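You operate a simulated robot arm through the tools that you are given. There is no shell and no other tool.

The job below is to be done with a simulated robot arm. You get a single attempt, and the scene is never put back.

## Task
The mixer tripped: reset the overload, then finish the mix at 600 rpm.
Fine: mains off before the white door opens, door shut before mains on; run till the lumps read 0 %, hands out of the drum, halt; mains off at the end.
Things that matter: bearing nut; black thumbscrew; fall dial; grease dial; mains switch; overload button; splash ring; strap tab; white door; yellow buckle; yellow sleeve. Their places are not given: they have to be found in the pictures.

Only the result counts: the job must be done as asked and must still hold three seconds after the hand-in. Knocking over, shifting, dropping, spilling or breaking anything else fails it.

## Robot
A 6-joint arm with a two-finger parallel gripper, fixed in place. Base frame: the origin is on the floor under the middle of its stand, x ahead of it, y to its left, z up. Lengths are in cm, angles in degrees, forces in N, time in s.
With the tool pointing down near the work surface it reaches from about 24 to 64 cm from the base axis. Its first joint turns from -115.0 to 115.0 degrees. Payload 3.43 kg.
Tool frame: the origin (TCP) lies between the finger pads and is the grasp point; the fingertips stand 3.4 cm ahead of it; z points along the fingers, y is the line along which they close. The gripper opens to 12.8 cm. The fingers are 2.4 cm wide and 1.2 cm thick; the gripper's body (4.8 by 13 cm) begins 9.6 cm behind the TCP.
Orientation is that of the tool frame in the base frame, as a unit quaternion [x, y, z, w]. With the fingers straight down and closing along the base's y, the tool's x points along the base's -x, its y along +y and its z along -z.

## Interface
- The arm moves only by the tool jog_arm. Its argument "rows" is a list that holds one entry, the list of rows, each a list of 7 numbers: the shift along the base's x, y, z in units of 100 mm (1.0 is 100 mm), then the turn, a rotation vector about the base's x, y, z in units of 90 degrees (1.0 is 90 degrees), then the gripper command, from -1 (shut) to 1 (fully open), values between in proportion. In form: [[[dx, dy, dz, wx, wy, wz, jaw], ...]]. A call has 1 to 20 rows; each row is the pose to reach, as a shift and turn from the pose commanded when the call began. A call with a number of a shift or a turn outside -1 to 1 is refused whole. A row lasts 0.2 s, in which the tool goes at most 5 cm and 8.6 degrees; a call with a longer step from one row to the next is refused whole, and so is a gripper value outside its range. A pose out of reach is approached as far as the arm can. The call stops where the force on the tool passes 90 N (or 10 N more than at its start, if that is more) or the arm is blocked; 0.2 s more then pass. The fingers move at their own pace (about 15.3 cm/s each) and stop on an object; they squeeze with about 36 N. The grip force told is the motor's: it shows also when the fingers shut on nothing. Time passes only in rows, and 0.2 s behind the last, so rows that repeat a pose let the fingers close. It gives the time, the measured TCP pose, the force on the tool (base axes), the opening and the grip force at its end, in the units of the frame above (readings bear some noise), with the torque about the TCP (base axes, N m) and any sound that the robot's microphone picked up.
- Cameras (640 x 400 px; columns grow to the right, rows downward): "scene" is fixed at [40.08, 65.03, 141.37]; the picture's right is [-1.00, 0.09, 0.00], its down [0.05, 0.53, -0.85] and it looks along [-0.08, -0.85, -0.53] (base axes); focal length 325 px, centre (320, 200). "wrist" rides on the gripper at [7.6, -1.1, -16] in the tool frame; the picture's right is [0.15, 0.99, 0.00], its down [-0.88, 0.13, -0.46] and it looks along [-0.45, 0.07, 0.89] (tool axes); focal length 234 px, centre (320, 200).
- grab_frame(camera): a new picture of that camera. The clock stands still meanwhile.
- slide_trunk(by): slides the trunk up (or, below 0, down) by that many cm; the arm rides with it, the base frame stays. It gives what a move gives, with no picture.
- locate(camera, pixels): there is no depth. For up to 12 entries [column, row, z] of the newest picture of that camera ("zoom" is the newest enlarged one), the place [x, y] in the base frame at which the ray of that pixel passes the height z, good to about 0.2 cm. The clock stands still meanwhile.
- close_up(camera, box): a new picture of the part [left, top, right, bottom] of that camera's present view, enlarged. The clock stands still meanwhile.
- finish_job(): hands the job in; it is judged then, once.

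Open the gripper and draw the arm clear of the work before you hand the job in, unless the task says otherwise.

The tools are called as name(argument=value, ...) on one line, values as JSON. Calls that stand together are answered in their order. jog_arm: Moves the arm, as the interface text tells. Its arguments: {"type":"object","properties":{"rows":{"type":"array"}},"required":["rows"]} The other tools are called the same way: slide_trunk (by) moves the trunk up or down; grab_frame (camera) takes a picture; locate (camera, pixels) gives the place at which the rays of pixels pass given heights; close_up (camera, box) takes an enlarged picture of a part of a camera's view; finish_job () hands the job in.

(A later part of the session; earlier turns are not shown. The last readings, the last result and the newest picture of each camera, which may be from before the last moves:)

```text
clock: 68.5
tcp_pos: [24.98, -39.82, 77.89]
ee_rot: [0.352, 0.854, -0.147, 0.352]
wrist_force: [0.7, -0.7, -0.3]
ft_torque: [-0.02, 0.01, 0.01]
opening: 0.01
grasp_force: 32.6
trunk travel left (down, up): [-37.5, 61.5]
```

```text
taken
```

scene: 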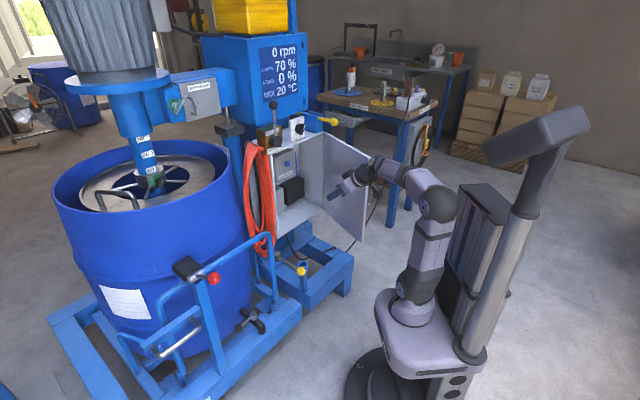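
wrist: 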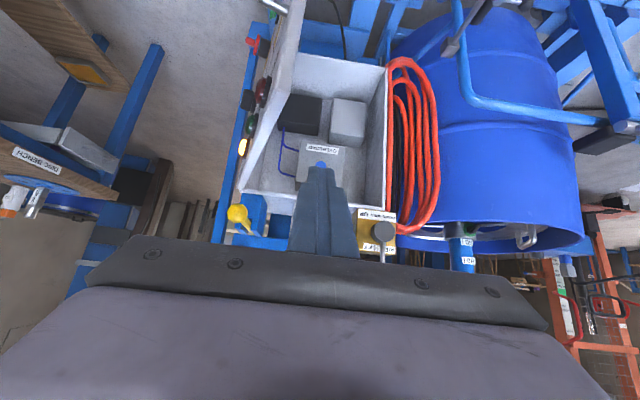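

Clear of the door. I turn the tool level with camera to the left (fingers closed) and move to a standoff about 15 cm in front of the button.

jog_arm(rows=[[[0.04, -0.08, 0.03, 0.0326, -0.0789, -0.0326, -1], [0.08, -0.16, 0.06, 0.0652, -0.1578, -0.0652, -1], [0.12, -0.24, 0.09, 0.0978, -0.2367, -0.0978, -1], [0.16, -0.32, 0.12, 0.1304, -0.3156, -0.1303, -1], [0.2, -0.4, 0.15, 0.163, -0.3945, -0.1629, -1], [0.23, -0.47, 0.18, 0.1956, -0.4735, -0.1955, -1], [0.26, -0.54, 0.2, 0.2282, -0.5524, -0.2281, -1], [0.29, -0.61, 0.22, 0.2608, -0.6313, -0.2607, -1], [0.32, -0.68, 0.24, 0.2934, -0.7102, -0.2933, -1], [0.35, -0.75, 0.26, 0.326, -0.7891, -0.3258, -1], [0.38, -0.82, 0.28, 0.3586, -0.868, -0.3584, -1], [0.41, -0.89, 0.3, 0.3912, -0.9469, -0.391, -1], [0.41, -0.89, 0.3, 0.3912, -0.9469, -0.391, -1]]])

grab_frame(camera="wrist")

grab_frame(camera="scene")

```text
clock: 71.3
tcp_pos: [29.29, -48.75, 80.93]
ee_rot: [0.651, 0.27, 0.272, 0.655]
wrist_force: [0.3, -0.4, -1.0]
ft_torque: [-0.01, -0.01, 0.05]
opening: 0.01
grasp_force: 32.9
trunk travel left (down, up): [-37.5, 61.5]
```

```text
taken
```

wrist: 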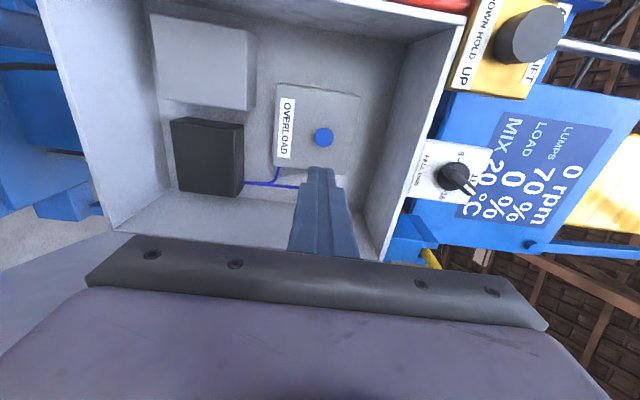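

```text
taken
```

scene: 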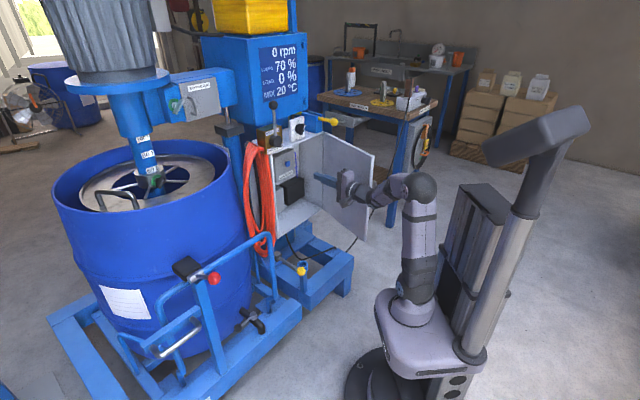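

The button is at wrist (323,137), nearly on the tool axis. I advance 13 cm to just short of it with a 0.3 cm lift.

jog_arm(rows=[[[0.2, -0.18, 0.025, 0, 0, 0, -1], [0.4, -0.37, 0.025, 0, 0, 0, -1], [0.6, -0.57, 0.025, 0, 0, 0, -1], [0.8, -0.77, 0.025, 0, 0, 0, -1], [0.93, -0.9, 0.025, 0, 0, 0, -1], [0.93, -0.9, 0.025, 0, 0, 0, -1]]])

grab_frame(camera="wrist")

close_up(camera="scene", box=[250, 110, 380, 250])

```text
clock: 72.7
tcp_pos: [38.36, -57.9, 81.12]
ee_rot: [0.653, 0.271, 0.271, 0.654]
wrist_force: [0.1, 0.2, 0.4]
ft_torque: [-0.01, 0.02, 0.03]
opening: 0.0
grasp_force: 33.2
trunk travel left (down, up): [-37.5, 61.5]
```

```text
taken
```

wrist: 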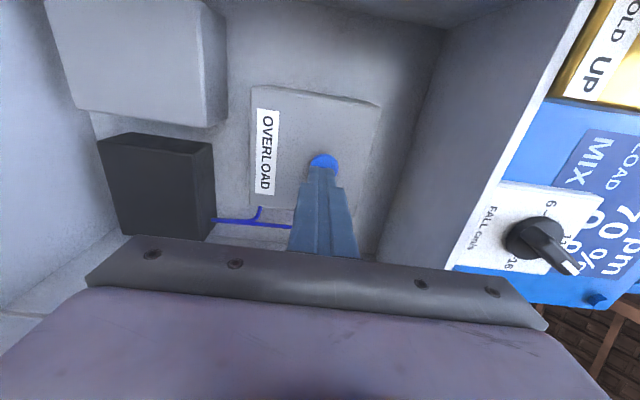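

```text
2.86 times, centred on (315, 180) of scene
```

zoom: 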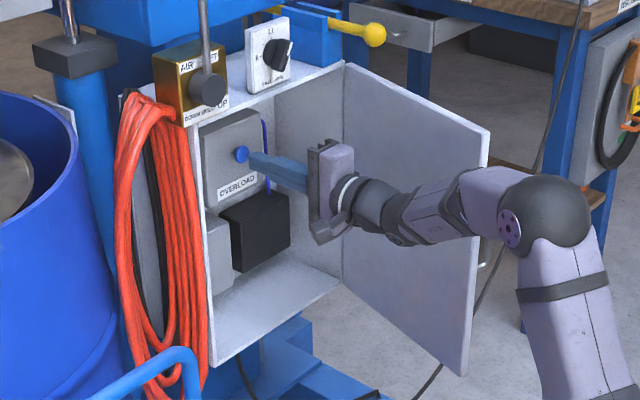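

The tip is a few millimetres from the button, which is about 0.3 cm up and left of the tip centre. I correct and creep forward.

jog_arm(rows=[[[0.021, 0.021, 0.03, 0, 0, 0, -1], [0.056, -0.014, 0.03, 0, 0, 0, -1], [0.092, -0.05, 0.03, 0, 0, 0, -1], [0.127, -0.085, 0.03, 0, 0, 0, -1]]])

close_up(camera="wrist", box=[240, 80, 400, 260])

close_up(camera="scene", box=[270, 140, 330, 200])

```text
clock: 73.7
tcp_pos: [39.58, -58.62, 81.37]
ee_rot: [0.652, 0.271, 0.271, 0.654]
wrist_force: [-0.4, -0.3, 0.3]
ft_torque: [-0.01, 0.01, 0.03]
opening: 0.0
grasp_force: 33.3
trunk travel left (down, up): [-37.5, 61.5]
```

```text
2.22 times, centred on (320, 170) of wrist
```

zoom: 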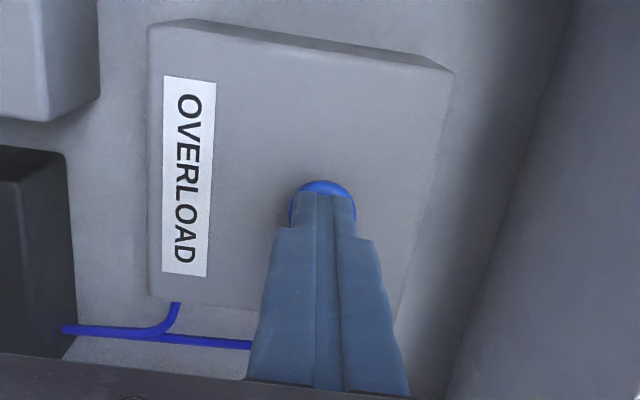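

```text
6.67 times, centred on (300, 170) of scene
```

zoom: 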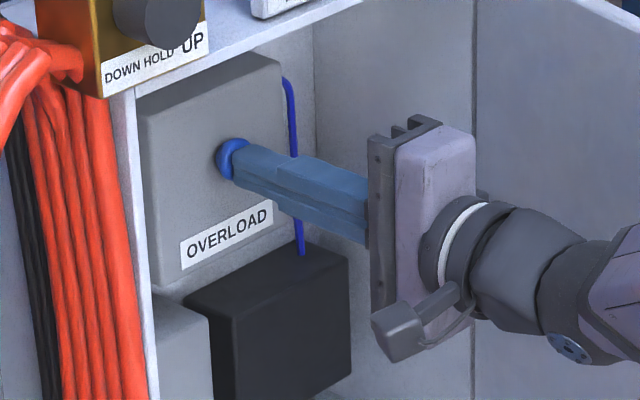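

The tip is centred on the blue button with no force yet. I press in by small steps.

jog_arm(rows=[[[0.021, -0.021, 0, 0, 0, 0, -1], [0.042, -0.042, 0, 0, 0, 0, -1], [0.064, -0.064, 0, 0, 0, 0, -1], [0.085, -0.085, 0, 0, 0, 0, -1]]])

close_up(camera="scene", box=[270, 140, 330, 200])

```text
clock: 74.7
tcp_pos: [40.3, -59.27, 81.38]
ee_rot: [0.654, 0.27, 0.27, 0.653]
wrist_force: [-30.6, 33.8, -7.9]
ft_torque: [0.06, 0.25, 0.13]
opening: 0.01
grasp_force: 32.8
trunk travel left (down, up): [-37.5, 61.5]
heard: click
```

```text
6.67 times, centred on (300, 170) of scene
```

zoom: 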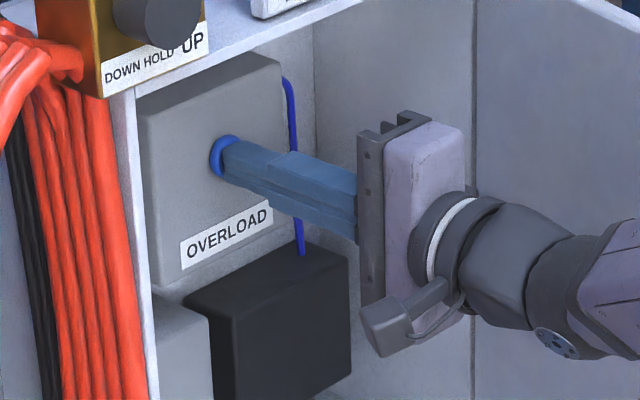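

A click was heard at about 45 N: the overload is reset. I withdraw straight out of the cabinet.

jog_arm(rows=[[[-0.1, 0.1, 0, 0, 0, 0, -1], [-0.3, 0.3, 0, 0, 0, 0, -1], [-0.5, 0.5, 0, 0, 0, 0, -1], [-0.7, 0.7, 0, 0, 0, 0, -1], [-0.9, 0.9, 0, 0, 0, 0, -1], [-1.0, 1.0, 0, 0, 0, 0, -1]]])

grab_frame(camera="wrist")

grab_frame(camera="scene")

```text
clock: 76.1
tcp_pos: [30.6, -49.53, 81.34]
ee_rot: [0.653, 0.27, 0.271, 0.654]
wrist_force: [0.1, 0.2, 1.3]
ft_torque: [0.0, 0.0, 0.02]
opening: 0.01
grasp_force: 33.0
trunk travel left (down, up): [-37.5, 61.5]
```

```text
taken
```

wrist: 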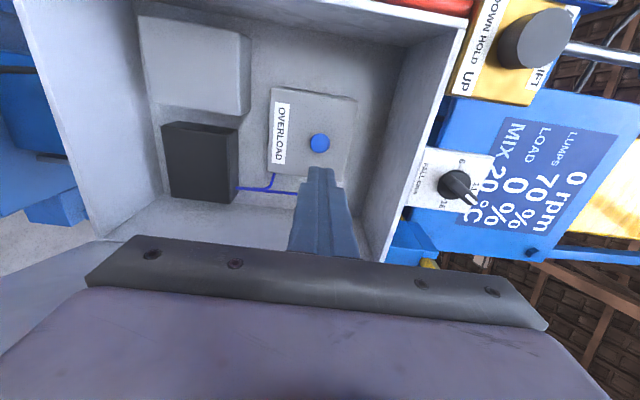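

```text
taken
```

scene: 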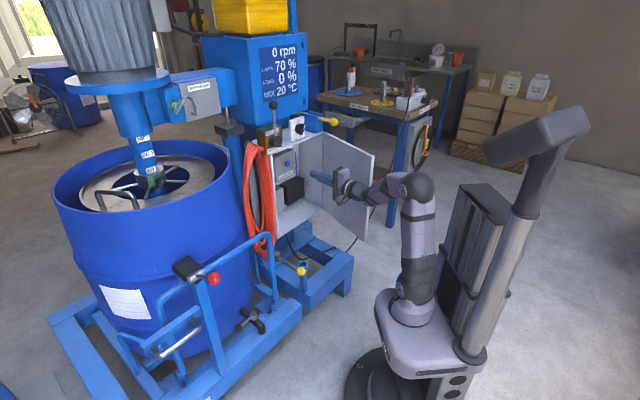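

Out of the cabinet. I reverse the attitude to the 45° pitch at the spot in front of the cabinet.

jog_arm(rows=[[[-0.05, 0.08, 0, -0.0326, 0.0789, 0.0326, -1], [-0.1, 0.16, 0, -0.0652, 0.1578, 0.0652, -1], [-0.15, 0.24, 0, -0.0978, 0.2367, 0.0978, -1], [-0.2, 0.32, 0, -0.1304, 0.3156, 0.1303, -1], [-0.25, 0.4, -0.03, -0.163, 0.3945, 0.1629, -1], [-0.3, 0.48, -0.06, -0.1956, 0.4735, 0.1955, -1], [-0.35, 0.56, -0.1, -0.2282, 0.5524, 0.2281, -1], [-0.4, 0.64, -0.14, -0.2608, 0.6313, 0.2607, -1], [-0.44, 0.72, -0.18, -0.2934, 0.7102, 0.2933, -1], [-0.48, 0.8, -0.22, -0.326, 0.7891, 0.3258, -1], [-0.52, 0.88, -0.26, -0.3586, 0.868, 0.3584, -1], [-0.56, 0.96, -0.3, -0.3912, 0.9469, 0.391, -1], [-0.56, 0.96, -0.3, -0.3912, 0.9469, 0.391, -1]]])

slide_trunk(by=24)

grab_frame(camera="wrist")

```text
clock: 78.9
tcp_pos: [24.97, -39.77, 78.36]
ee_rot: [0.352, 0.855, -0.148, 0.352]
wrist_force: [0.5, 0.8, 0.0]
ft_torque: [0.03, 0.01, -0.01]
opening: 0.0
grasp_force: 32.6
trunk travel left (down, up): [-37.5, 61.5]
```

```text
clock: 81.4
tcp_pos: [25.0, -39.78, 102.33]
ee_rot: [0.352, 0.854, -0.146, 0.353]
wrist_force: [0.0, 0.6, -0.2]
ft_torque: [-0.03, 0.01, 0.03]
opening: 0.0
grasp_force: 32.8
trunk travel left (down, up): [-61.5, 37.5]
```

```text
taken
```

wrist: 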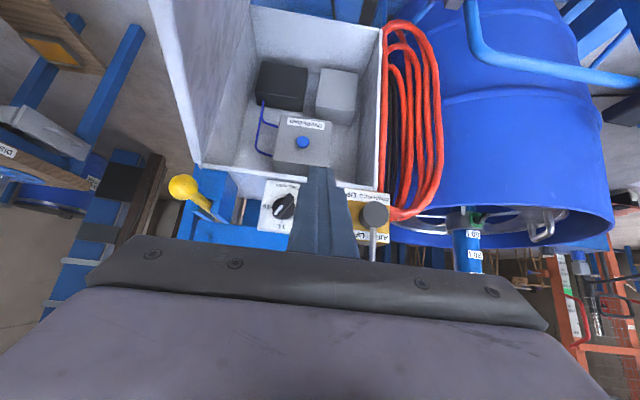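

The way is clear. I retrace the path over the door's top edge to the outside, opening the fingers on the way.

jog_arm(rows=[[[-0.2, 0.06, 0, 0, 0, 0, -1], [-0.4, 0.12, 0, 0, 0, 0, -1], [-0.6, 0.18, 0, 0, 0, 0, -1], [-0.8, 0.24, 0, 0, 0, 0, -1], [-1.0, 0.3, 0, 0, 0, 0, -1]]])

jog_arm(rows=[[[-0.12, -0.07, 0, 0, 0, 0.083, -0.6], [-0.24, -0.15, 0, 0, 0, 0.167, -0.2], [-0.36, -0.22, 0, 0, 0, 0.25, -0.2], [-0.48, -0.3, 0, 0, 0, 0.333, -0.2], [-0.6, -0.37, 0, 0, 0, 0.417, -0.2], [-0.72, -0.45, 0, 0, 0, 0.5, -0.2], [-0.84, -0.52, 0, 0, 0, 0.583, -0.2], [-0.94, -0.59, 0, 0, 0, 0.667, -0.2], [-0.94, -0.59, 0, 0, 0, 0.667, -0.2]]])

grab_frame(camera="wrist")

grab_frame(camera="scene")

```text
clock: 82.6
tcp_pos: [14.72, -36.89, 102.34]
ee_rot: [0.352, 0.855, -0.146, 0.353]
wrist_force: [-0.5, 0.0, -0.2]
ft_torque: [0.01, 0.0, 0.03]
opening: 0.0
grasp_force: 33.2
trunk travel left (down, up): [-61.5, 37.5]
```

```text
clock: 84.6
tcp_pos: [5.61, -42.66, 102.43]
ee_rot: [-0.123, 0.916, 0.048, 0.378]
wrist_force: [0.8, 0.8, -0.1]
ft_torque: [0.04, -0.01, 0.0]
opening: 5.1
grasp_force: 0.1
trunk travel left (down, up): [-61.5, 37.5]
```

```text
taken
```

wrist: 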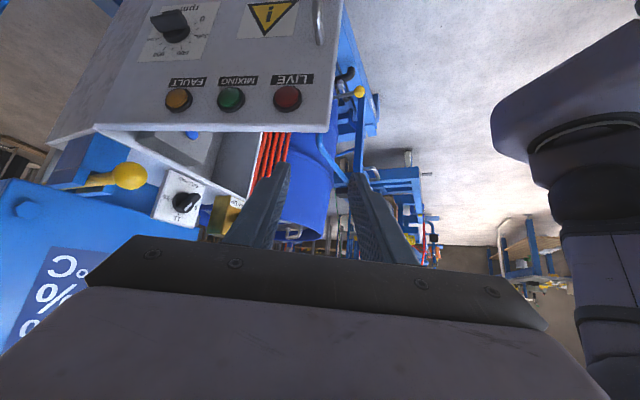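

```text
taken
```

scene: 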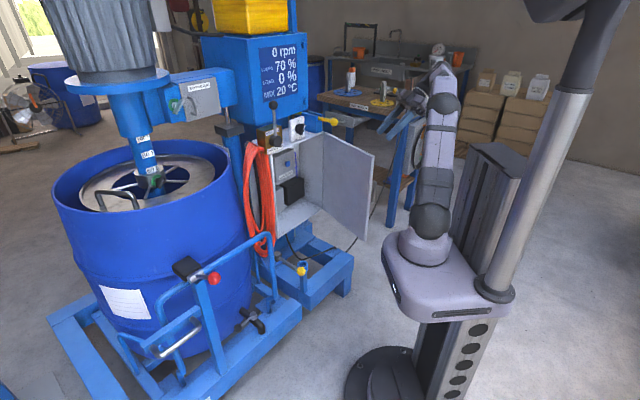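

FAULT is out now, so the overload is reset. I lower the trunk 14 cm and look at the handle before straddling it.

slide_trunk(by=-14)

grab_frame(camera="wrist")

```text
clock: 86.3
tcp_pos: [5.68, -42.67, 88.26]
ee_rot: [-0.122, 0.917, 0.046, 0.378]
wrist_force: [0.1, -0.7, -0.8]
ft_torque: [0.05, 0.01, -0.01]
opening: 5.13
grasp_force: 0.0
trunk travel left (down, up): [-47.5, 51.5]
```

```text
taken
```

wrist: 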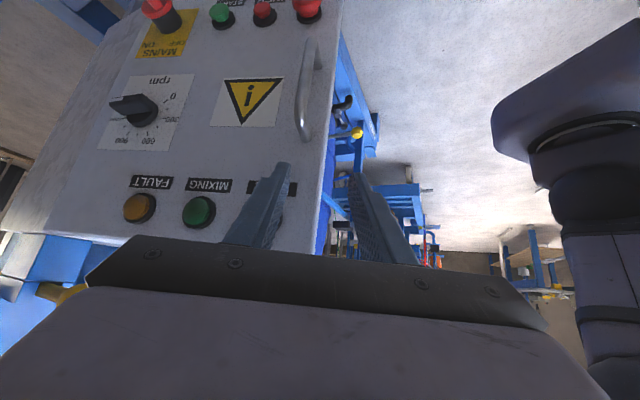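

The handle is at (305,90), slightly left of the tool axis. I locate its two ends at their known heights.

locate(camera="wrist", pixels=[[301, 130, 80], [301, 130, 79], [305, 90, 75.5], [311, 45, 71], [311, 45, 72]])

close_up(camera="wrist", box=[240, 20, 400, 240])

```text
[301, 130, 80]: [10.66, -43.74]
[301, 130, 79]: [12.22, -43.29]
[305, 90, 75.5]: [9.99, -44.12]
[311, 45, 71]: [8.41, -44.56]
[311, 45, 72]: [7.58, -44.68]
```

```text
1.82 times, centred on (320, 130) of wrist
```

zoom: 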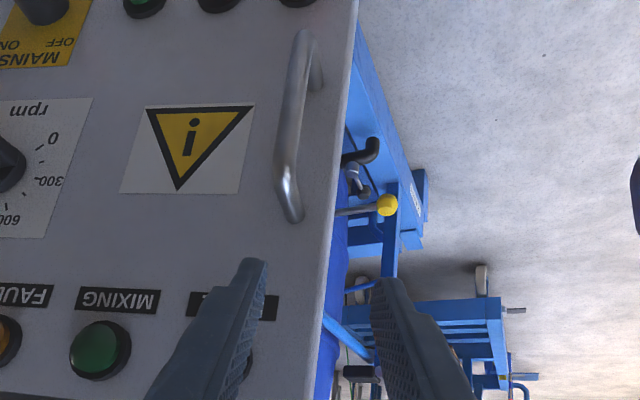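

The bar stands at about [9.8,-44.1] (door near 75°). I shift sideways and back to line up, then I'll slide forward along the tool axis.

jog_arm(rows=[[[0.06, -0.23, 0, 0, 0, 0, -0.2], [-0.07, -0.27, -0.14, 0, 0, 0, -0.2], [-0.2, -0.3, -0.28, 0, 0, 0, -0.2], [-0.34, -0.34, -0.42, 0, 0, 0, -0.2], [-0.34, -0.34, -0.42, 0, 0, 0, -0.2]]])

grab_frame(camera="wrist")

```text
clock: 87.5
tcp_pos: [2.88, -45.58, 83.88]
ee_rot: [-0.121, 0.917, 0.045, 0.378]
wrist_force: [0.0, -0.3, 0.8]
ft_torque: [0.03, -0.04, 0.0]
opening: 5.11
grasp_force: 0.0
out of reach, approached as far as the arm can: row 1, 2, 3, 4, 5
trunk travel left (down, up): [-47.5, 51.5]
```

```text
taken
```

wrist: 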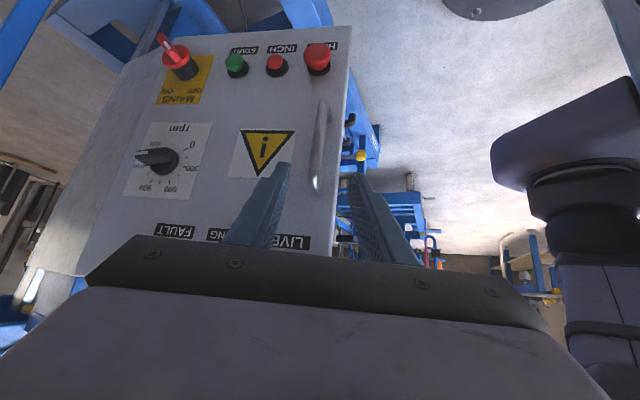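

The bar is centred at (320,145). I advance along the tool axis and close on it.

jog_arm(rows=[[[0.13, 0.03, -0.14, 0, 0, 0, -0.3], [0.26, 0.06, -0.28, 0, 0, 0, -0.3], [0.38, 0.085, -0.42, 0, 0, 0, -0.3], [0.51, 0.115, -0.56, 0, 0, 0, -0.3], [0.63, 0.14, -0.69, 0, 0, 0, -0.3], [0.63, 0.14, -0.69, 0, 0, 0, -0.3]]])

grab_frame(camera="wrist")

```text
clock: 88.9
tcp_pos: [9.14, -44.19, 76.77]
ee_rot: [-0.122, 0.916, 0.048, 0.379]
wrist_force: [-0.5, -0.2, 0.3]
ft_torque: [-0.02, 0.01, 0.05]
opening: 4.48
grasp_force: 0.0
trunk travel left (down, up): [-47.5, 51.5]
```

```text
taken
```

wrist: 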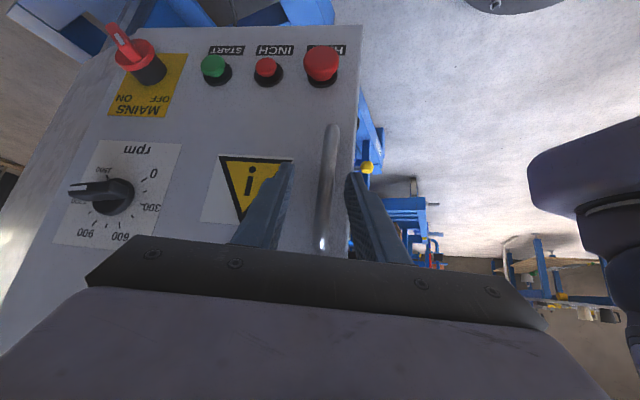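

The bar lies between the fingers. I close on it and start swinging the door shut along the arc.

jog_arm(rows=[[[0, 0, 0, 0, 0, 0, -0.6], [0, 0, 0, 0, 0, 0, -1], [0, 0, 0, 0, 0, 0, -1], [0.116, 0.07, 0, 0, 0, 0, -1], [0.21, 0.139, 0, 0, 0, 0, -1], [0.31, 0.2, 0, 0, 0, 0, -1], [0.41, 0.26, 0, 0, 0, 0, -1], [0.515, 0.31, 0, 0, 0, 0, -1], [0.62, 0.36, 0, 0, 0, 0, -1], [0.727, 0.402, 0, 0, 0, -0.0278, -1], [0.836, 0.444, 0, 0, 0, -0.0556, -1], [0.948, 0.476, 0, 0, 0, -0.0833, -1], [0.948, 0.476, 0, 0, 0, -0.0833, -1]]])

grab_frame(camera="wrist")

grab_frame(camera="scene")

```text
clock: 91.7
tcp_pos: [18.76, -39.64, 76.83]
ee_rot: [-0.061, 0.922, 0.02, 0.381]
wrist_force: [3.3, -12.3, 11.9]
ft_torque: [1.24, -0.28, -0.12]
opening: 1.19
grasp_force: 44.8
trunk travel left (down, up): [-47.5, 51.5]
```

```text
taken
```

wrist: 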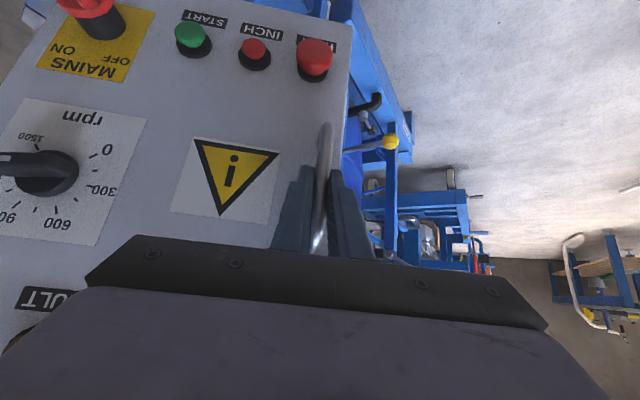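

```text
taken
```

scene: 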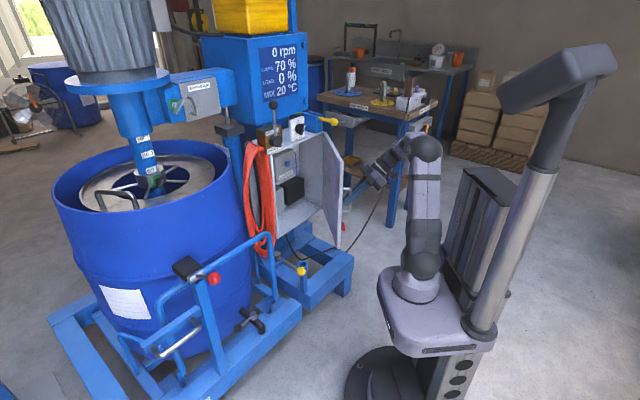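

The door is at about 52° and following well. I continue along the arc to about 32°.

jog_arm(rows=[[[0.1, 0.025, 0, 0, 0, -0.025, -1], [0.2, 0.048, 0, 0, 0, -0.05, -1], [0.29, 0.063, 0, 0, 0, -0.072, -1], [0.385, 0.078, 0, 0, 0, -0.094, -1], [0.48, 0.086, 0, 0, 0, -0.117, -1], [0.578, 0.093, 0, 0, 0, -0.139, -1], [0.67, 0.093, 0, 0, 0, -0.161, -1], [0.76, 0.093, 0, 0, 0, -0.183, -1], [0.85, 0.09, 0, 0, 0, -0.206, -1], [0.945, 0.085, 0, 0, 0, -0.228, -1], [0.945, 0.085, 0, 0, 0, -0.228, -1]]])

```text
clock: 94.1
tcp_pos: [27.95, -38.8, 76.88]
ee_rot: [0.105, 0.919, -0.046, 0.378]
wrist_force: [-2.4, -22.5, 2.4]
ft_torque: [1.03, -0.73, -0.04]
opening: 1.2
grasp_force: 44.8
trunk travel left (down, up): [-47.5, 51.5]
```

Following on. I swing from 32° to about 12°.

jog_arm(rows=[[[0.09, -0.012, 0, 0, 0, -0.022, -1], [0.185, -0.022, 0, 0, 0, -0.044, -1], [0.275, -0.033, 0, 0, 0, -0.067, -1], [0.365, -0.045, 0, 0, 0, -0.089, -1], [0.455, -0.067, 0, 0, 0, -0.111, -1], [0.545, -0.09, 0, 0, 0, -0.133, -1], [0.635, -0.115, 0, 0, 0, -0.155, -1], [0.725, -0.14, 0, 0, 0, -0.178, -1], [0.81, -0.175, 0, 0, 0, -0.2, -1], [0.895, -0.21, 0, 0, 0, -0.222, -1], [0.895, -0.21, 0, 0, 0, -0.222, -1]]])

grab_frame(camera="scene")

```text
clock: 96.5
tcp_pos: [36.86, -40.97, 76.83]
ee_rot: [0.264, 0.885, -0.114, 0.365]
wrist_force: [-10.0, -22.6, 9.6]
ft_torque: [1.5, 0.04, 0.01]
opening: 1.2
grasp_force: 44.7
trunk travel left (down, up): [-47.5, 51.5]
```

```text
taken
```

scene: 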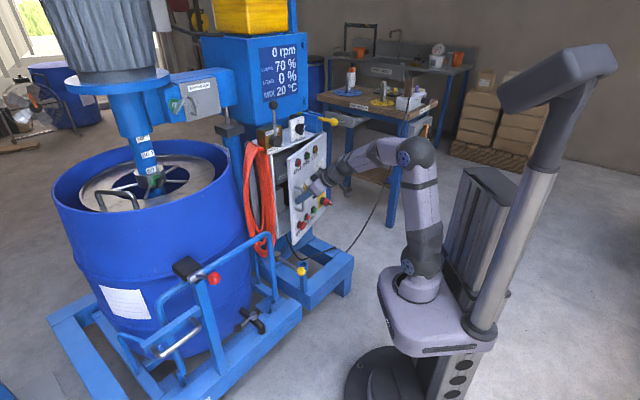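

Nearly shut. I bring it the last 12° to closed with a slight push.

jog_arm(rows=[[[0.08, -0.05, 0, 0, 0, -0.022, -1], [0.16, -0.1, 0, 0, 0, -0.044, -1], [0.245, -0.145, 0, 0, 0, -0.067, -1], [0.325, -0.19, 0, 0, 0, -0.089, -1], [0.405, -0.24, 0, 0, 0, -0.111, -1], [0.485, -0.29, 0, 0, 0, -0.133, -1], [0.51, -0.315, 0, 0, 0, -0.133, -1], [0.51, -0.315, 0, 0, 0, -0.133, -1]]])

close_up(camera="scene", box=[230, 100, 370, 250])

grab_frame(camera="wrist")

```text
clock: 98.3
tcp_pos: [42.04, -43.89, 76.92]
ee_rot: [0.354, 0.854, -0.149, 0.352]
wrist_force: [-9.0, -16.1, 8.1]
ft_torque: [1.04, -0.29, -0.05]
opening: 1.17
grasp_force: 44.5
trunk travel left (down, up): [-47.5, 51.5]
```

```text
2.67 times, centred on (300, 175) of scene
```

zoom: 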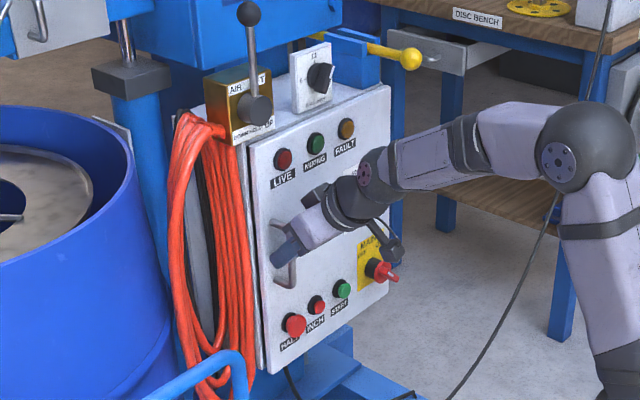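

```text
taken
```

wrist: 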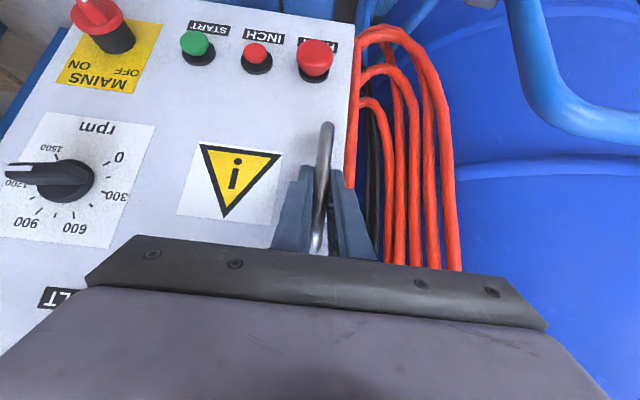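

The door looks shut. I compare the seam closely with the earlier closed picture.

close_up(camera="scene", box=[260, 150, 320, 240])

```text
4.44 times, centred on (290, 195) of scene
```

zoom: 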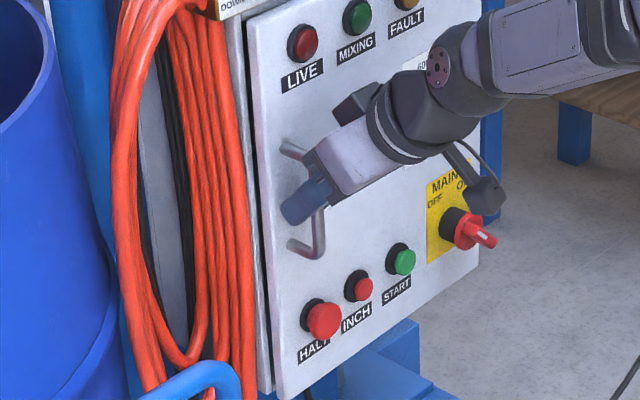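

There is still a thin dark gap at the door's left edge, about a centimetre. I push it further in along the normal in small steps.

jog_arm(rows=[[[0.025, -0.025, 0, 0, 0, 0, -1], [0.05, -0.05, 0, 0, 0, 0, -1], [0.075, -0.075, 0, 0, 0, 0, -1], [0.1, -0.1, 0, 0, 0, 0, -1], [0.1, -0.1, 0, 0, 0, 0, -1]]])

close_up(camera="scene", box=[260, 150, 320, 240])

```text
clock: 99.5
tcp_pos: [42.79, -44.29, 76.9]
ee_rot: [0.352, 0.855, -0.146, 0.351]
wrist_force: [-36.2, 22.6, 13.8]
ft_torque: [0.54, -0.58, -0.07]
opening: 1.21
grasp_force: 44.8
trunk travel left (down, up): [-47.5, 51.5]
```

```text
4.44 times, centred on (290, 195) of scene
```

zoom: 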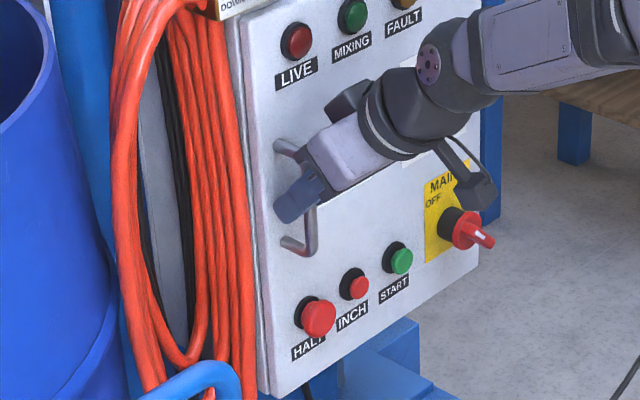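

The seam is closed and the features match the original closed picture, with the stop felt at about 43 N. I open the fingers and back off along the tool axis.

jog_arm(rows=[[[0, 0, 0, 0, 0, 0, -0.5], [0, 0, 0, 0, 0, 0, -0.5], [-0.07, 0.07, 0.1, 0, 0, 0, -0.5], [-0.17, 0.17, 0.24, 0, 0, 0, -0.5], [-0.3, 0.3, 0.42, 0, 0, 0, -0.5], [-0.45, 0.45, 0.6, 0, 0, 0, -0.5], [-0.6, 0.6, 0.75, 0, 0, 0, -0.5]]])

close_up(camera="scene", box=[260, 150, 320, 240])

grab_frame(camera="wrist")

```text
clock: 101.1
tcp_pos: [37.11, -38.8, 84.18]
ee_rot: [0.352, 0.855, -0.147, 0.35]
wrist_force: [-0.7, 0.3, 0.0]
ft_torque: [-0.01, -0.03, 0.02]
opening: 3.2
grasp_force: 0.1
trunk travel left (down, up): [-47.5, 51.5]
```

```text
4.44 times, centred on (290, 195) of scene
```

zoom: 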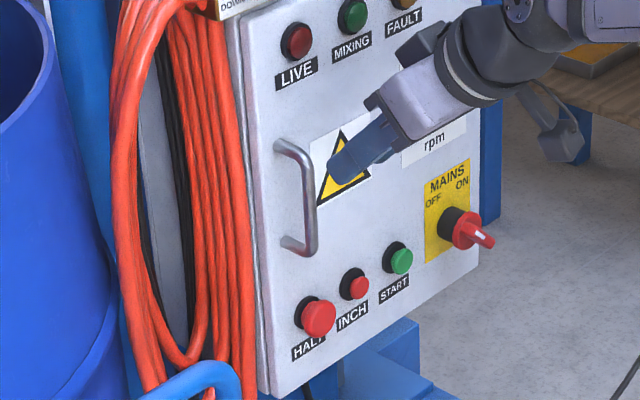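

```text
taken
```

wrist: 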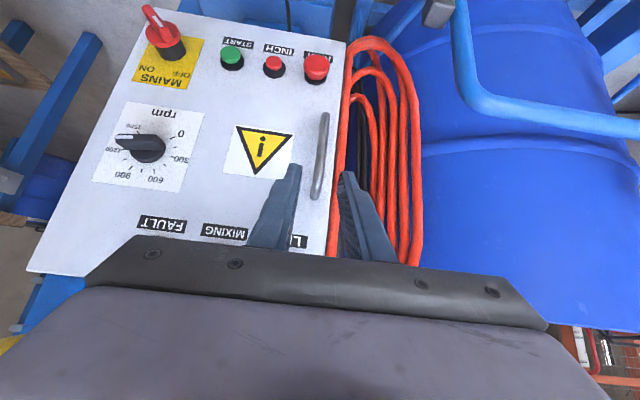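

The door stays shut. Next comes the rpm dial: I lower the trunk 15 cm for level work and turn the tool level while moving across toward the dial.

slide_trunk(by=-15)

jog_arm(rows=[[[-0.06, 0.0, 0.04, 0.0326, -0.0789, -0.0326, -0.3], [-0.12, -0.02, 0.08, 0.0652, -0.1578, -0.0652, -0.3], [-0.2, -0.06, 0.12, 0.0978, -0.2367, -0.0978, -0.3], [-0.28, -0.11, 0.16, 0.1304, -0.3156, -0.1303, -0.3], [-0.36, -0.16, 0.2, 0.163, -0.3945, -0.1629, -0.3], [-0.44, -0.21, 0.25, 0.1956, -0.4735, -0.1955, -0.3], [-0.52, -0.26, 0.3, 0.2282, -0.5524, -0.2281, -0.3], [-0.6, -0.32, 0.35, 0.2608, -0.6313, -0.2607, -0.3], [-0.68, -0.38, 0.4, 0.2934, -0.7102, -0.2933, -0.3], [-0.76, -0.44, 0.45, 0.326, -0.7891, -0.3258, -0.3], [-0.84, -0.52, 0.5, 0.3586, -0.868, -0.3584, -0.3], [-0.9, -0.6, 0.55, 0.3912, -0.9469, -0.391, -0.3], [-0.9, -0.6, 0.55, 0.3912, -0.9469, -0.391, -0.3]]])

grab_frame(camera="wrist")

```text
clock: 102.8
tcp_pos: [36.99, -38.78, 69.19]
ee_rot: [0.353, 0.855, -0.148, 0.351]
wrist_force: [-0.4, 0.2, 0.1]
ft_torque: [0.02, 0.04, 0.01]
opening: 3.18
grasp_force: 0.0
trunk travel left (down, up): [-32.5, 66.5]
```

```text
clock: 105.6
tcp_pos: [28.02, -44.73, 74.84]
ee_rot: [0.653, 0.271, 0.271, 0.653]
wrist_force: [-0.6, -0.1, -0.7]
ft_torque: [0.0, 0.0, -0.02]
opening: 4.47
grasp_force: 0.0
trunk travel left (down, up): [-32.5, 66.5]
```

```text
taken
```

wrist: 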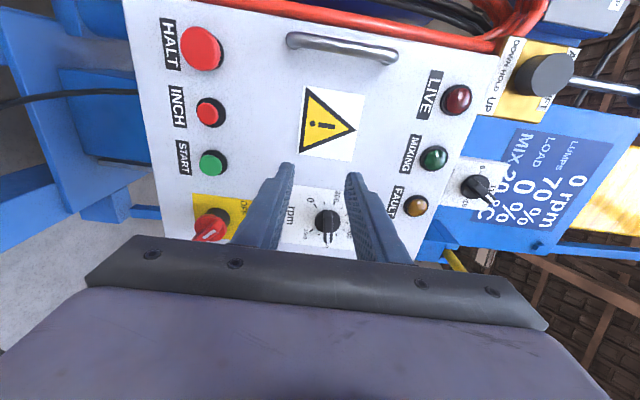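

I continue to a standoff in front of the rpm dial, rolling 45° clockwise to match the knob's bar.

jog_arm(rows=[[[-0.13, -0.1, 0.05, 0.0589, -0.0589, 0, -0.3], [-0.27, -0.2, 0.1, 0.1178, -0.1178, 0, -0.3], [-0.4, -0.29, 0.15, 0.1768, -0.1768, 0, -0.3], [-0.53, -0.39, 0.2, 0.2357, -0.2357, 0, -0.3], [-0.66, -0.48, 0.26, 0.2946, -0.2946, 0, -0.3], [-0.79, -0.58, 0.32, 0.3535, -0.3535, 0, -0.3], [-0.79, -0.58, 0.32, 0.3535, -0.3535, 0, -0.3]]])

grab_frame(camera="wrist")

close_up(camera="wrist", box=[240, 80, 400, 220])

close_up(camera="scene", box=[295, 145, 345, 195])

```text
clock: 107.2
tcp_pos: [20.3, -50.57, 77.74]
ee_rot: [0.707, 0.001, 0.5, 0.5]
wrist_force: [0.1, -0.3, -0.8]
ft_torque: [-0.02, -0.01, 0.0]
opening: 4.48
grasp_force: 0.0
trunk travel left (down, up): [-32.5, 66.5]
```

```text
taken
```

wrist: 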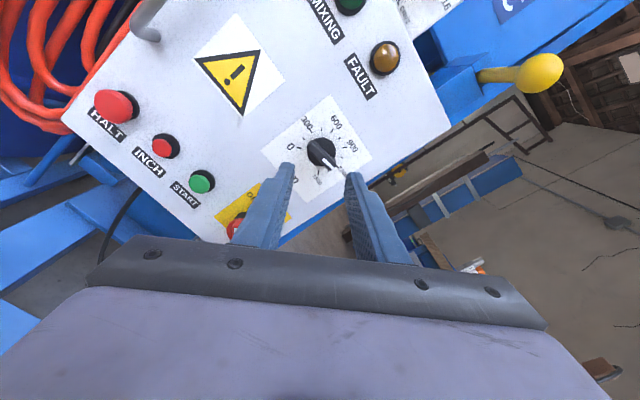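

```text
2.86 times, centred on (320, 150) of wrist
```

zoom: 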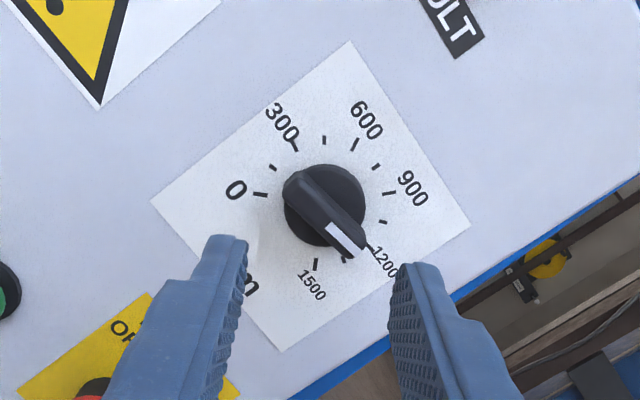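

```text
8.00 times, centred on (320, 170) of scene
```

zoom: 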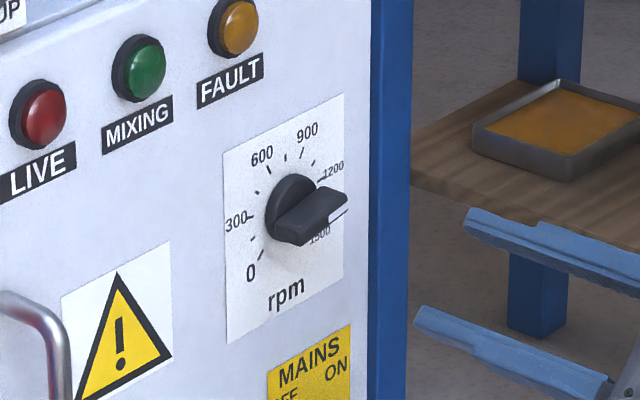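

The dial is readable: 0…1500 spans 270°, 600 lies at 117°, and the pointer is at about 1200 (≈8°). The axis works out at about r=22.2, z=77.5. I roll the tool counter-clockwise 53° to match the bar and centre on the knob.

jog_arm(rows=[[[0.01, -0.03, 0, -0.0595, 0.0595, 0, -0.3], [0.02, -0.06, -0.01, -0.119, 0.119, 0, -0.3], [0.03, -0.09, -0.01, -0.1785, 0.1785, 0, -0.3], [0.04, -0.12, -0.02, -0.238, 0.238, 0, -0.3], [0.06, -0.15, -0.02, -0.2975, 0.2975, 0, -0.3], [0.077, -0.189, -0.024, -0.357, 0.357, 0, -0.3], [0.077, -0.189, -0.024, -0.4165, 0.4165, 0, -0.3], [0.077, -0.189, -0.024, -0.4165, 0.4165, 0, -0.3]]])

grab_frame(camera="wrist")

close_up(camera="wrist", box=[240, 80, 400, 220])

```text
clock: 109.0
tcp_pos: [20.95, -52.58, 77.61]
ee_rot: [0.632, 0.317, 0.224, 0.67]
wrist_force: [-0.3, 0.3, -1.7]
ft_torque: [0.03, 0.02, 0.02]
opening: 4.49
grasp_force: 0.0
trunk travel left (down, up): [-32.5, 66.5]
```

```text
taken
```

wrist: 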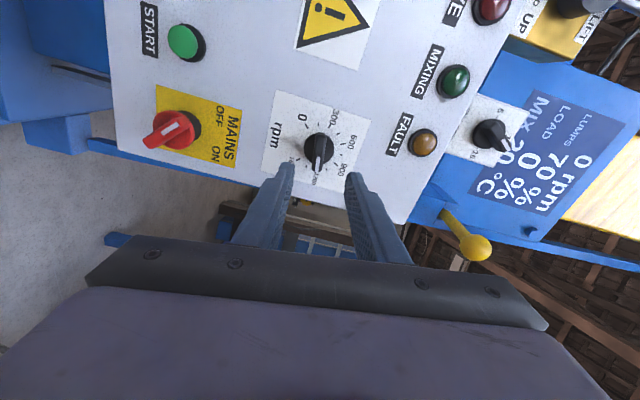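

```text
2.86 times, centred on (320, 150) of wrist
```

zoom: 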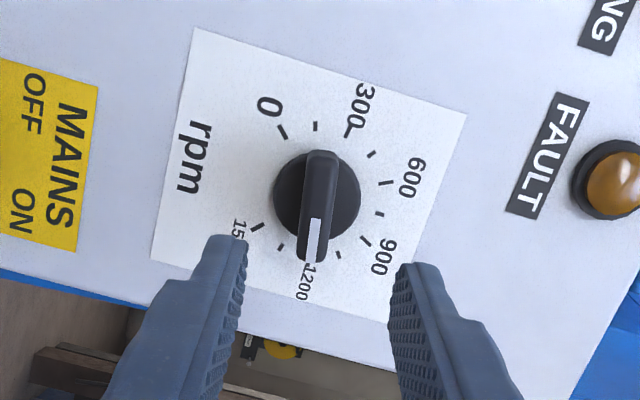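

The tool axis is centred on the dial (320,148). I advance 6.6 cm and close on the bar.

jog_arm(rows=[[[0.12, -0.12, 0, 0, 0, 0, -0.3], [0.24, -0.24, 0, 0, 0, 0, -0.3], [0.36, -0.36, 0, 0, 0, 0, -0.3], [0.46, -0.46, 0, 0, 0, 0, -0.3], [0.46, -0.46, 0, 0, 0, 0, -0.3], [0.46, -0.46, 0, 0, 0, 0, -0.7], [0.46, -0.46, 0, 0, 0, 0, -1], [0.46, -0.46, 0, 0, 0, 0, -1]]])

close_up(camera="wrist", box=[240, 80, 400, 220])

```text
clock: 110.8
tcp_pos: [25.5, -57.2, 77.78]
ee_rot: [0.633, 0.317, 0.224, 0.67]
wrist_force: [0.0, 0.9, -1.1]
ft_torque: [-0.03, 0.03, 0.0]
opening: 0.01
grasp_force: 33.0
trunk travel left (down, up): [-32.5, 66.5]
```

```text
2.86 times, centred on (320, 150) of wrist
```

zoom: 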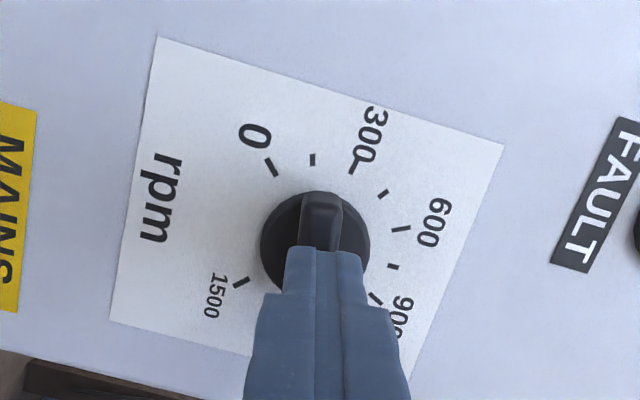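

The fingers closed in front of the bar. I open, advance 1.2 cm more and close again.

jog_arm(rows=[[[-0.05, 0.05, 0, 0, 0, 0, -0.3], [-0.05, 0.05, 0, 0, 0, 0, -0.3], [0.02, -0.02, 0, 0, 0, 0, -0.3], [0.085, -0.085, 0, 0, 0, 0, -0.3], [0.085, -0.085, 0, 0, 0, 0, -0.7], [0.085, -0.085, 0, 0, 0, 0, -1], [0.085, -0.085, 0, 0, 0, 0, -1]]])

close_up(camera="wrist", box=[240, 80, 400, 220])

```text
clock: 112.4
tcp_pos: [26.45, -57.89, 77.53]
ee_rot: [0.633, 0.317, 0.223, 0.67]
wrist_force: [-1.1, 3.8, -5.3]
ft_torque: [0.03, 0.0, -0.21]
opening: 1.28
grasp_force: 45.1
trunk travel left (down, up): [-32.5, 66.5]
```

```text
2.86 times, centred on (320, 150) of wrist
```

zoom: 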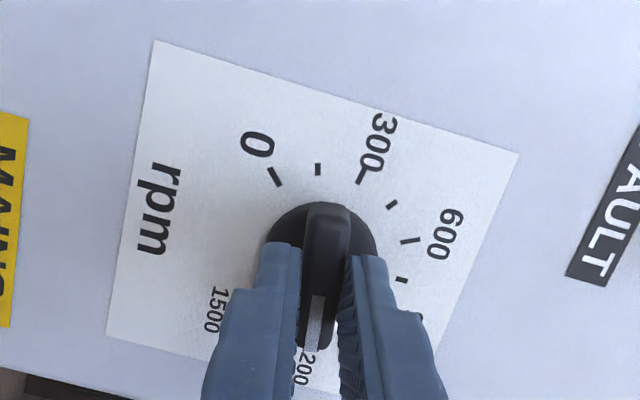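

The knob is held at 1.28 cm. I turn it 60° counter-clockwise as a first stage.

jog_arm(rows=[[[0, 0, 0, -0.0589, 0.0589, 0, -1], [0, 0, 0, -0.1178, 0.1178, 0, -1], [0, 0, 0, -0.1768, 0.1768, 0, -1], [0, 0, 0, -0.2357, 0.2357, 0, -1], [0, 0, 0, -0.2946, 0.2946, 0, -1], [0, 0, 0, -0.3535, 0.3535, 0, -1], [0, 0, 0, -0.4125, 0.4125, 0, -1], [0, 0, 0, -0.4714, 0.4714, 0, -1], [0, 0, 0, -0.4714, 0.4714, 0, -1]]])

close_up(camera="wrist", box=[240, 80, 400, 220])

```text
clock: 114.4
tcp_pos: [26.48, -57.99, 77.62]
ee_rot: [0.39, 0.592, -0.141, 0.691]
wrist_force: [-5.4, 10.4, -15.4]
ft_torque: [-0.09, -0.05, 0.01]
opening: 1.28
grasp_force: 45.3
trunk travel left (down, up): [-32.5, 66.5]
```

```text
2.86 times, centred on (320, 150) of wrist
```

zoom: 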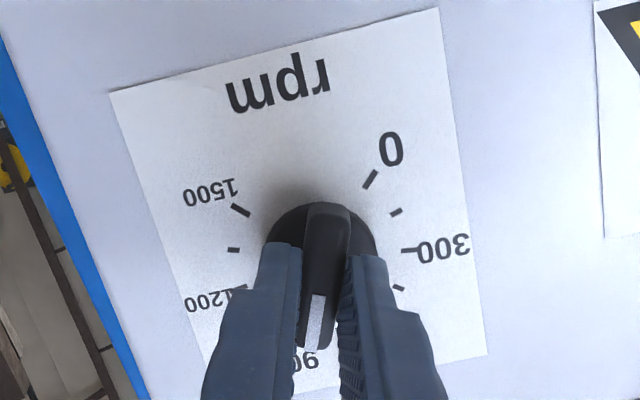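

The knob follows smoothly and is near 900 now. I continue 24° more, watching for a reach limit.

jog_arm(rows=[[[0, 0, 0, -0.0628, 0.0628, 0, -1], [0, 0, 0, -0.1257, 0.1257, 0, -1], [0, 0, 0, -0.1886, 0.1886, 0, -1], [0, 0, 0, -0.1886, 0.1886, 0, -1]]])

```text
clock: 115.4
tcp_pos: [26.48, -58.1, 77.6]
ee_rot: [0.259, 0.66, -0.282, 0.647]
wrist_force: [-1.2, 7.4, -13.5]
ft_torque: [0.83, 0.86, 0.1]
opening: 1.26
grasp_force: 44.9
trunk travel left (down, up): [-32.5, 66.5]
```

No limit yet (272°). I go another 12°.

jog_arm(rows=[[[0, 0, 0, -0.0471, 0.0471, 0, -1], [0, 0, 0, -0.0943, 0.0943, 0, -1], [0, 0, 0, -0.0943, 0.0943, 0, -1]]])

```text
clock: 116.2
tcp_pos: [26.39, -57.86, 77.53]
ee_rot: [0.189, 0.683, -0.348, 0.614]
wrist_force: [0.4, 4.5, -12.5]
ft_torque: [0.96, 0.95, -0.03]
opening: 1.29
grasp_force: 45.2
trunk travel left (down, up): [-32.5, 66.5]
```

Still within reach (284°). I turn the final 13° to bring the pointer to 600.

jog_arm(rows=[[[0, 0, 0, -0.0511, 0.0511, 0, -1], [0, 0, 0, -0.1021, 0.1021, 0, -1], [0, 0, 0, -0.1021, 0.1021, 0, -1]]])

close_up(camera="wrist", box=[240, 80, 400, 220])

```text
clock: 117.0
tcp_pos: [26.31, -57.94, 77.53]
ee_rot: [0.11, 0.7, -0.416, 0.57]
wrist_force: [3.2, 7.2, -13.4]
ft_torque: [0.4, 0.4, 0.1]
opening: 1.31
grasp_force: 45.0
trunk travel left (down, up): [-32.5, 66.5]
```

```text
2.86 times, centred on (320, 150) of wrist
```

zoom: 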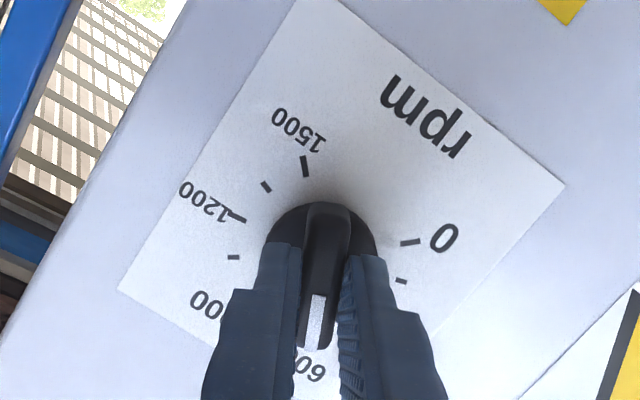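

The pointer appears at 600. I open and back off 7 cm to read the dial.

jog_arm(rows=[[[0, 0, 0, 0, 0, 0, -0.3], [0, 0, 0, 0, 0, 0, -0.3], [-0.15, 0.15, 0, 0, 0, 0, -0.3], [-0.3, 0.3, 0, 0, 0, 0, -0.3], [-0.48, 0.48, 0, 0, 0, 0, -0.3], [-0.48, 0.48, 0, 0, 0, 0, -0.3]]])

close_up(camera="wrist", box=[240, 70, 400, 210])

close_up(camera="scene", box=[295, 145, 345, 195])

```text
clock: 118.4
tcp_pos: [21.66, -52.96, 77.49]
ee_rot: [0.111, 0.698, -0.417, 0.571]
wrist_force: [-0.8, 0.6, 0.4]
ft_torque: [0.01, -0.01, 0.01]
opening: 4.5
grasp_force: 0.1
trunk travel left (down, up): [-32.5, 66.5]
```

```text
2.86 times, centred on (320, 140) of wrist
```

zoom: 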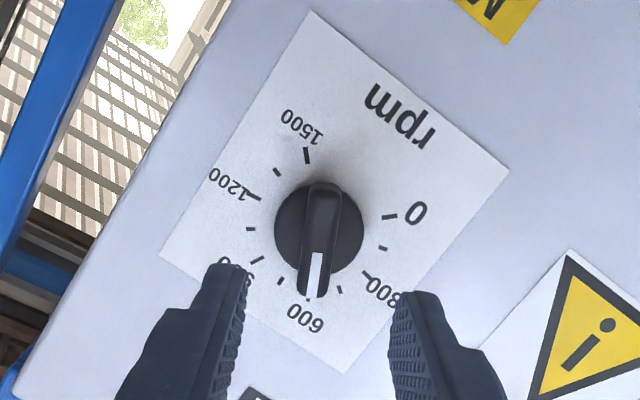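

```text
8.00 times, centred on (320, 170) of scene
```

zoom: 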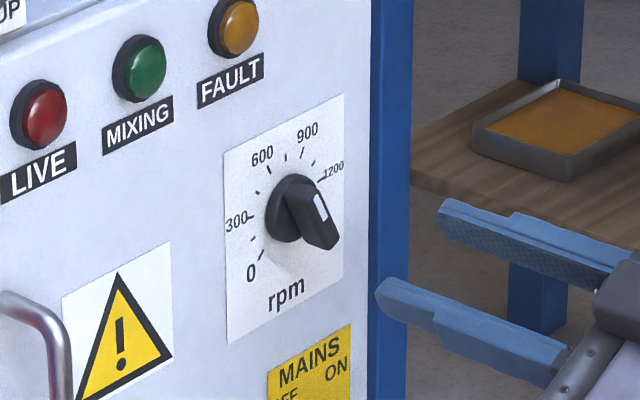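

The pointer sits on 600 within about 2°. Now for the mains: I lower the trunk 20 cm, move in front of the switch and roll 9° further so as to grip the handle at OFF.

slide_trunk(by=-20)

jog_arm(rows=[[[-0.06, -0.08, 0.2, -0.035, 0.035, 0, -0.3], [-0.13, -0.16, 0.4, -0.0707, 0.0707, 0, -0.3], [-0.13, -0.16, 0.4, -0.0707, 0.0707, 0, -0.3]]])

grab_frame(camera="wrist")

close_up(camera="wrist", box=[240, 80, 400, 220])

```text
clock: 120.6
tcp_pos: [21.64, -53.03, 57.58]
ee_rot: [0.111, 0.699, -0.416, 0.571]
wrist_force: [-0.1, 0.9, -0.3]
ft_torque: [0.0, -0.01, 0.02]
opening: 4.45
grasp_force: 0.1
trunk travel left (down, up): [-12.5, 86.5]
```

```text
clock: 121.4
tcp_pos: [20.28, -54.69, 61.68]
ee_rot: [0.055, 0.705, -0.461, 0.536]
wrist_force: [-0.1, -0.6, 0.7]
ft_torque: [0.02, -0.02, 0.03]
opening: 4.49
grasp_force: 0.0
trunk travel left (down, up): [-12.5, 86.5]
```

```text
taken
```

wrist: 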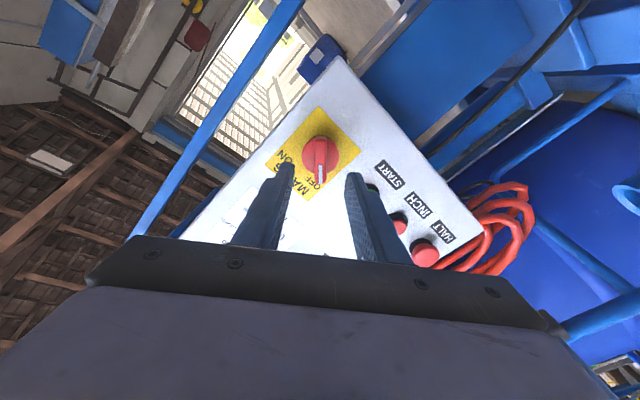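

```text
2.86 times, centred on (320, 150) of wrist
```

zoom: 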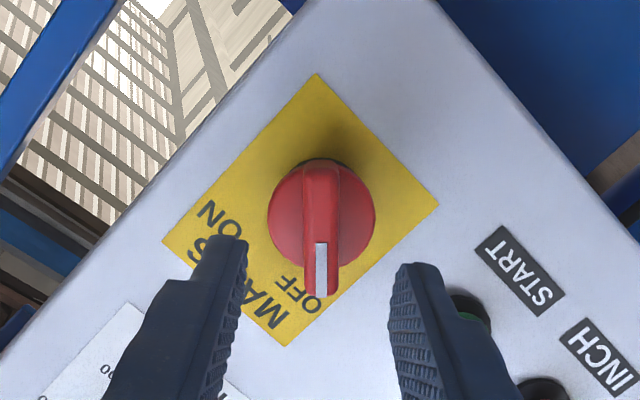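

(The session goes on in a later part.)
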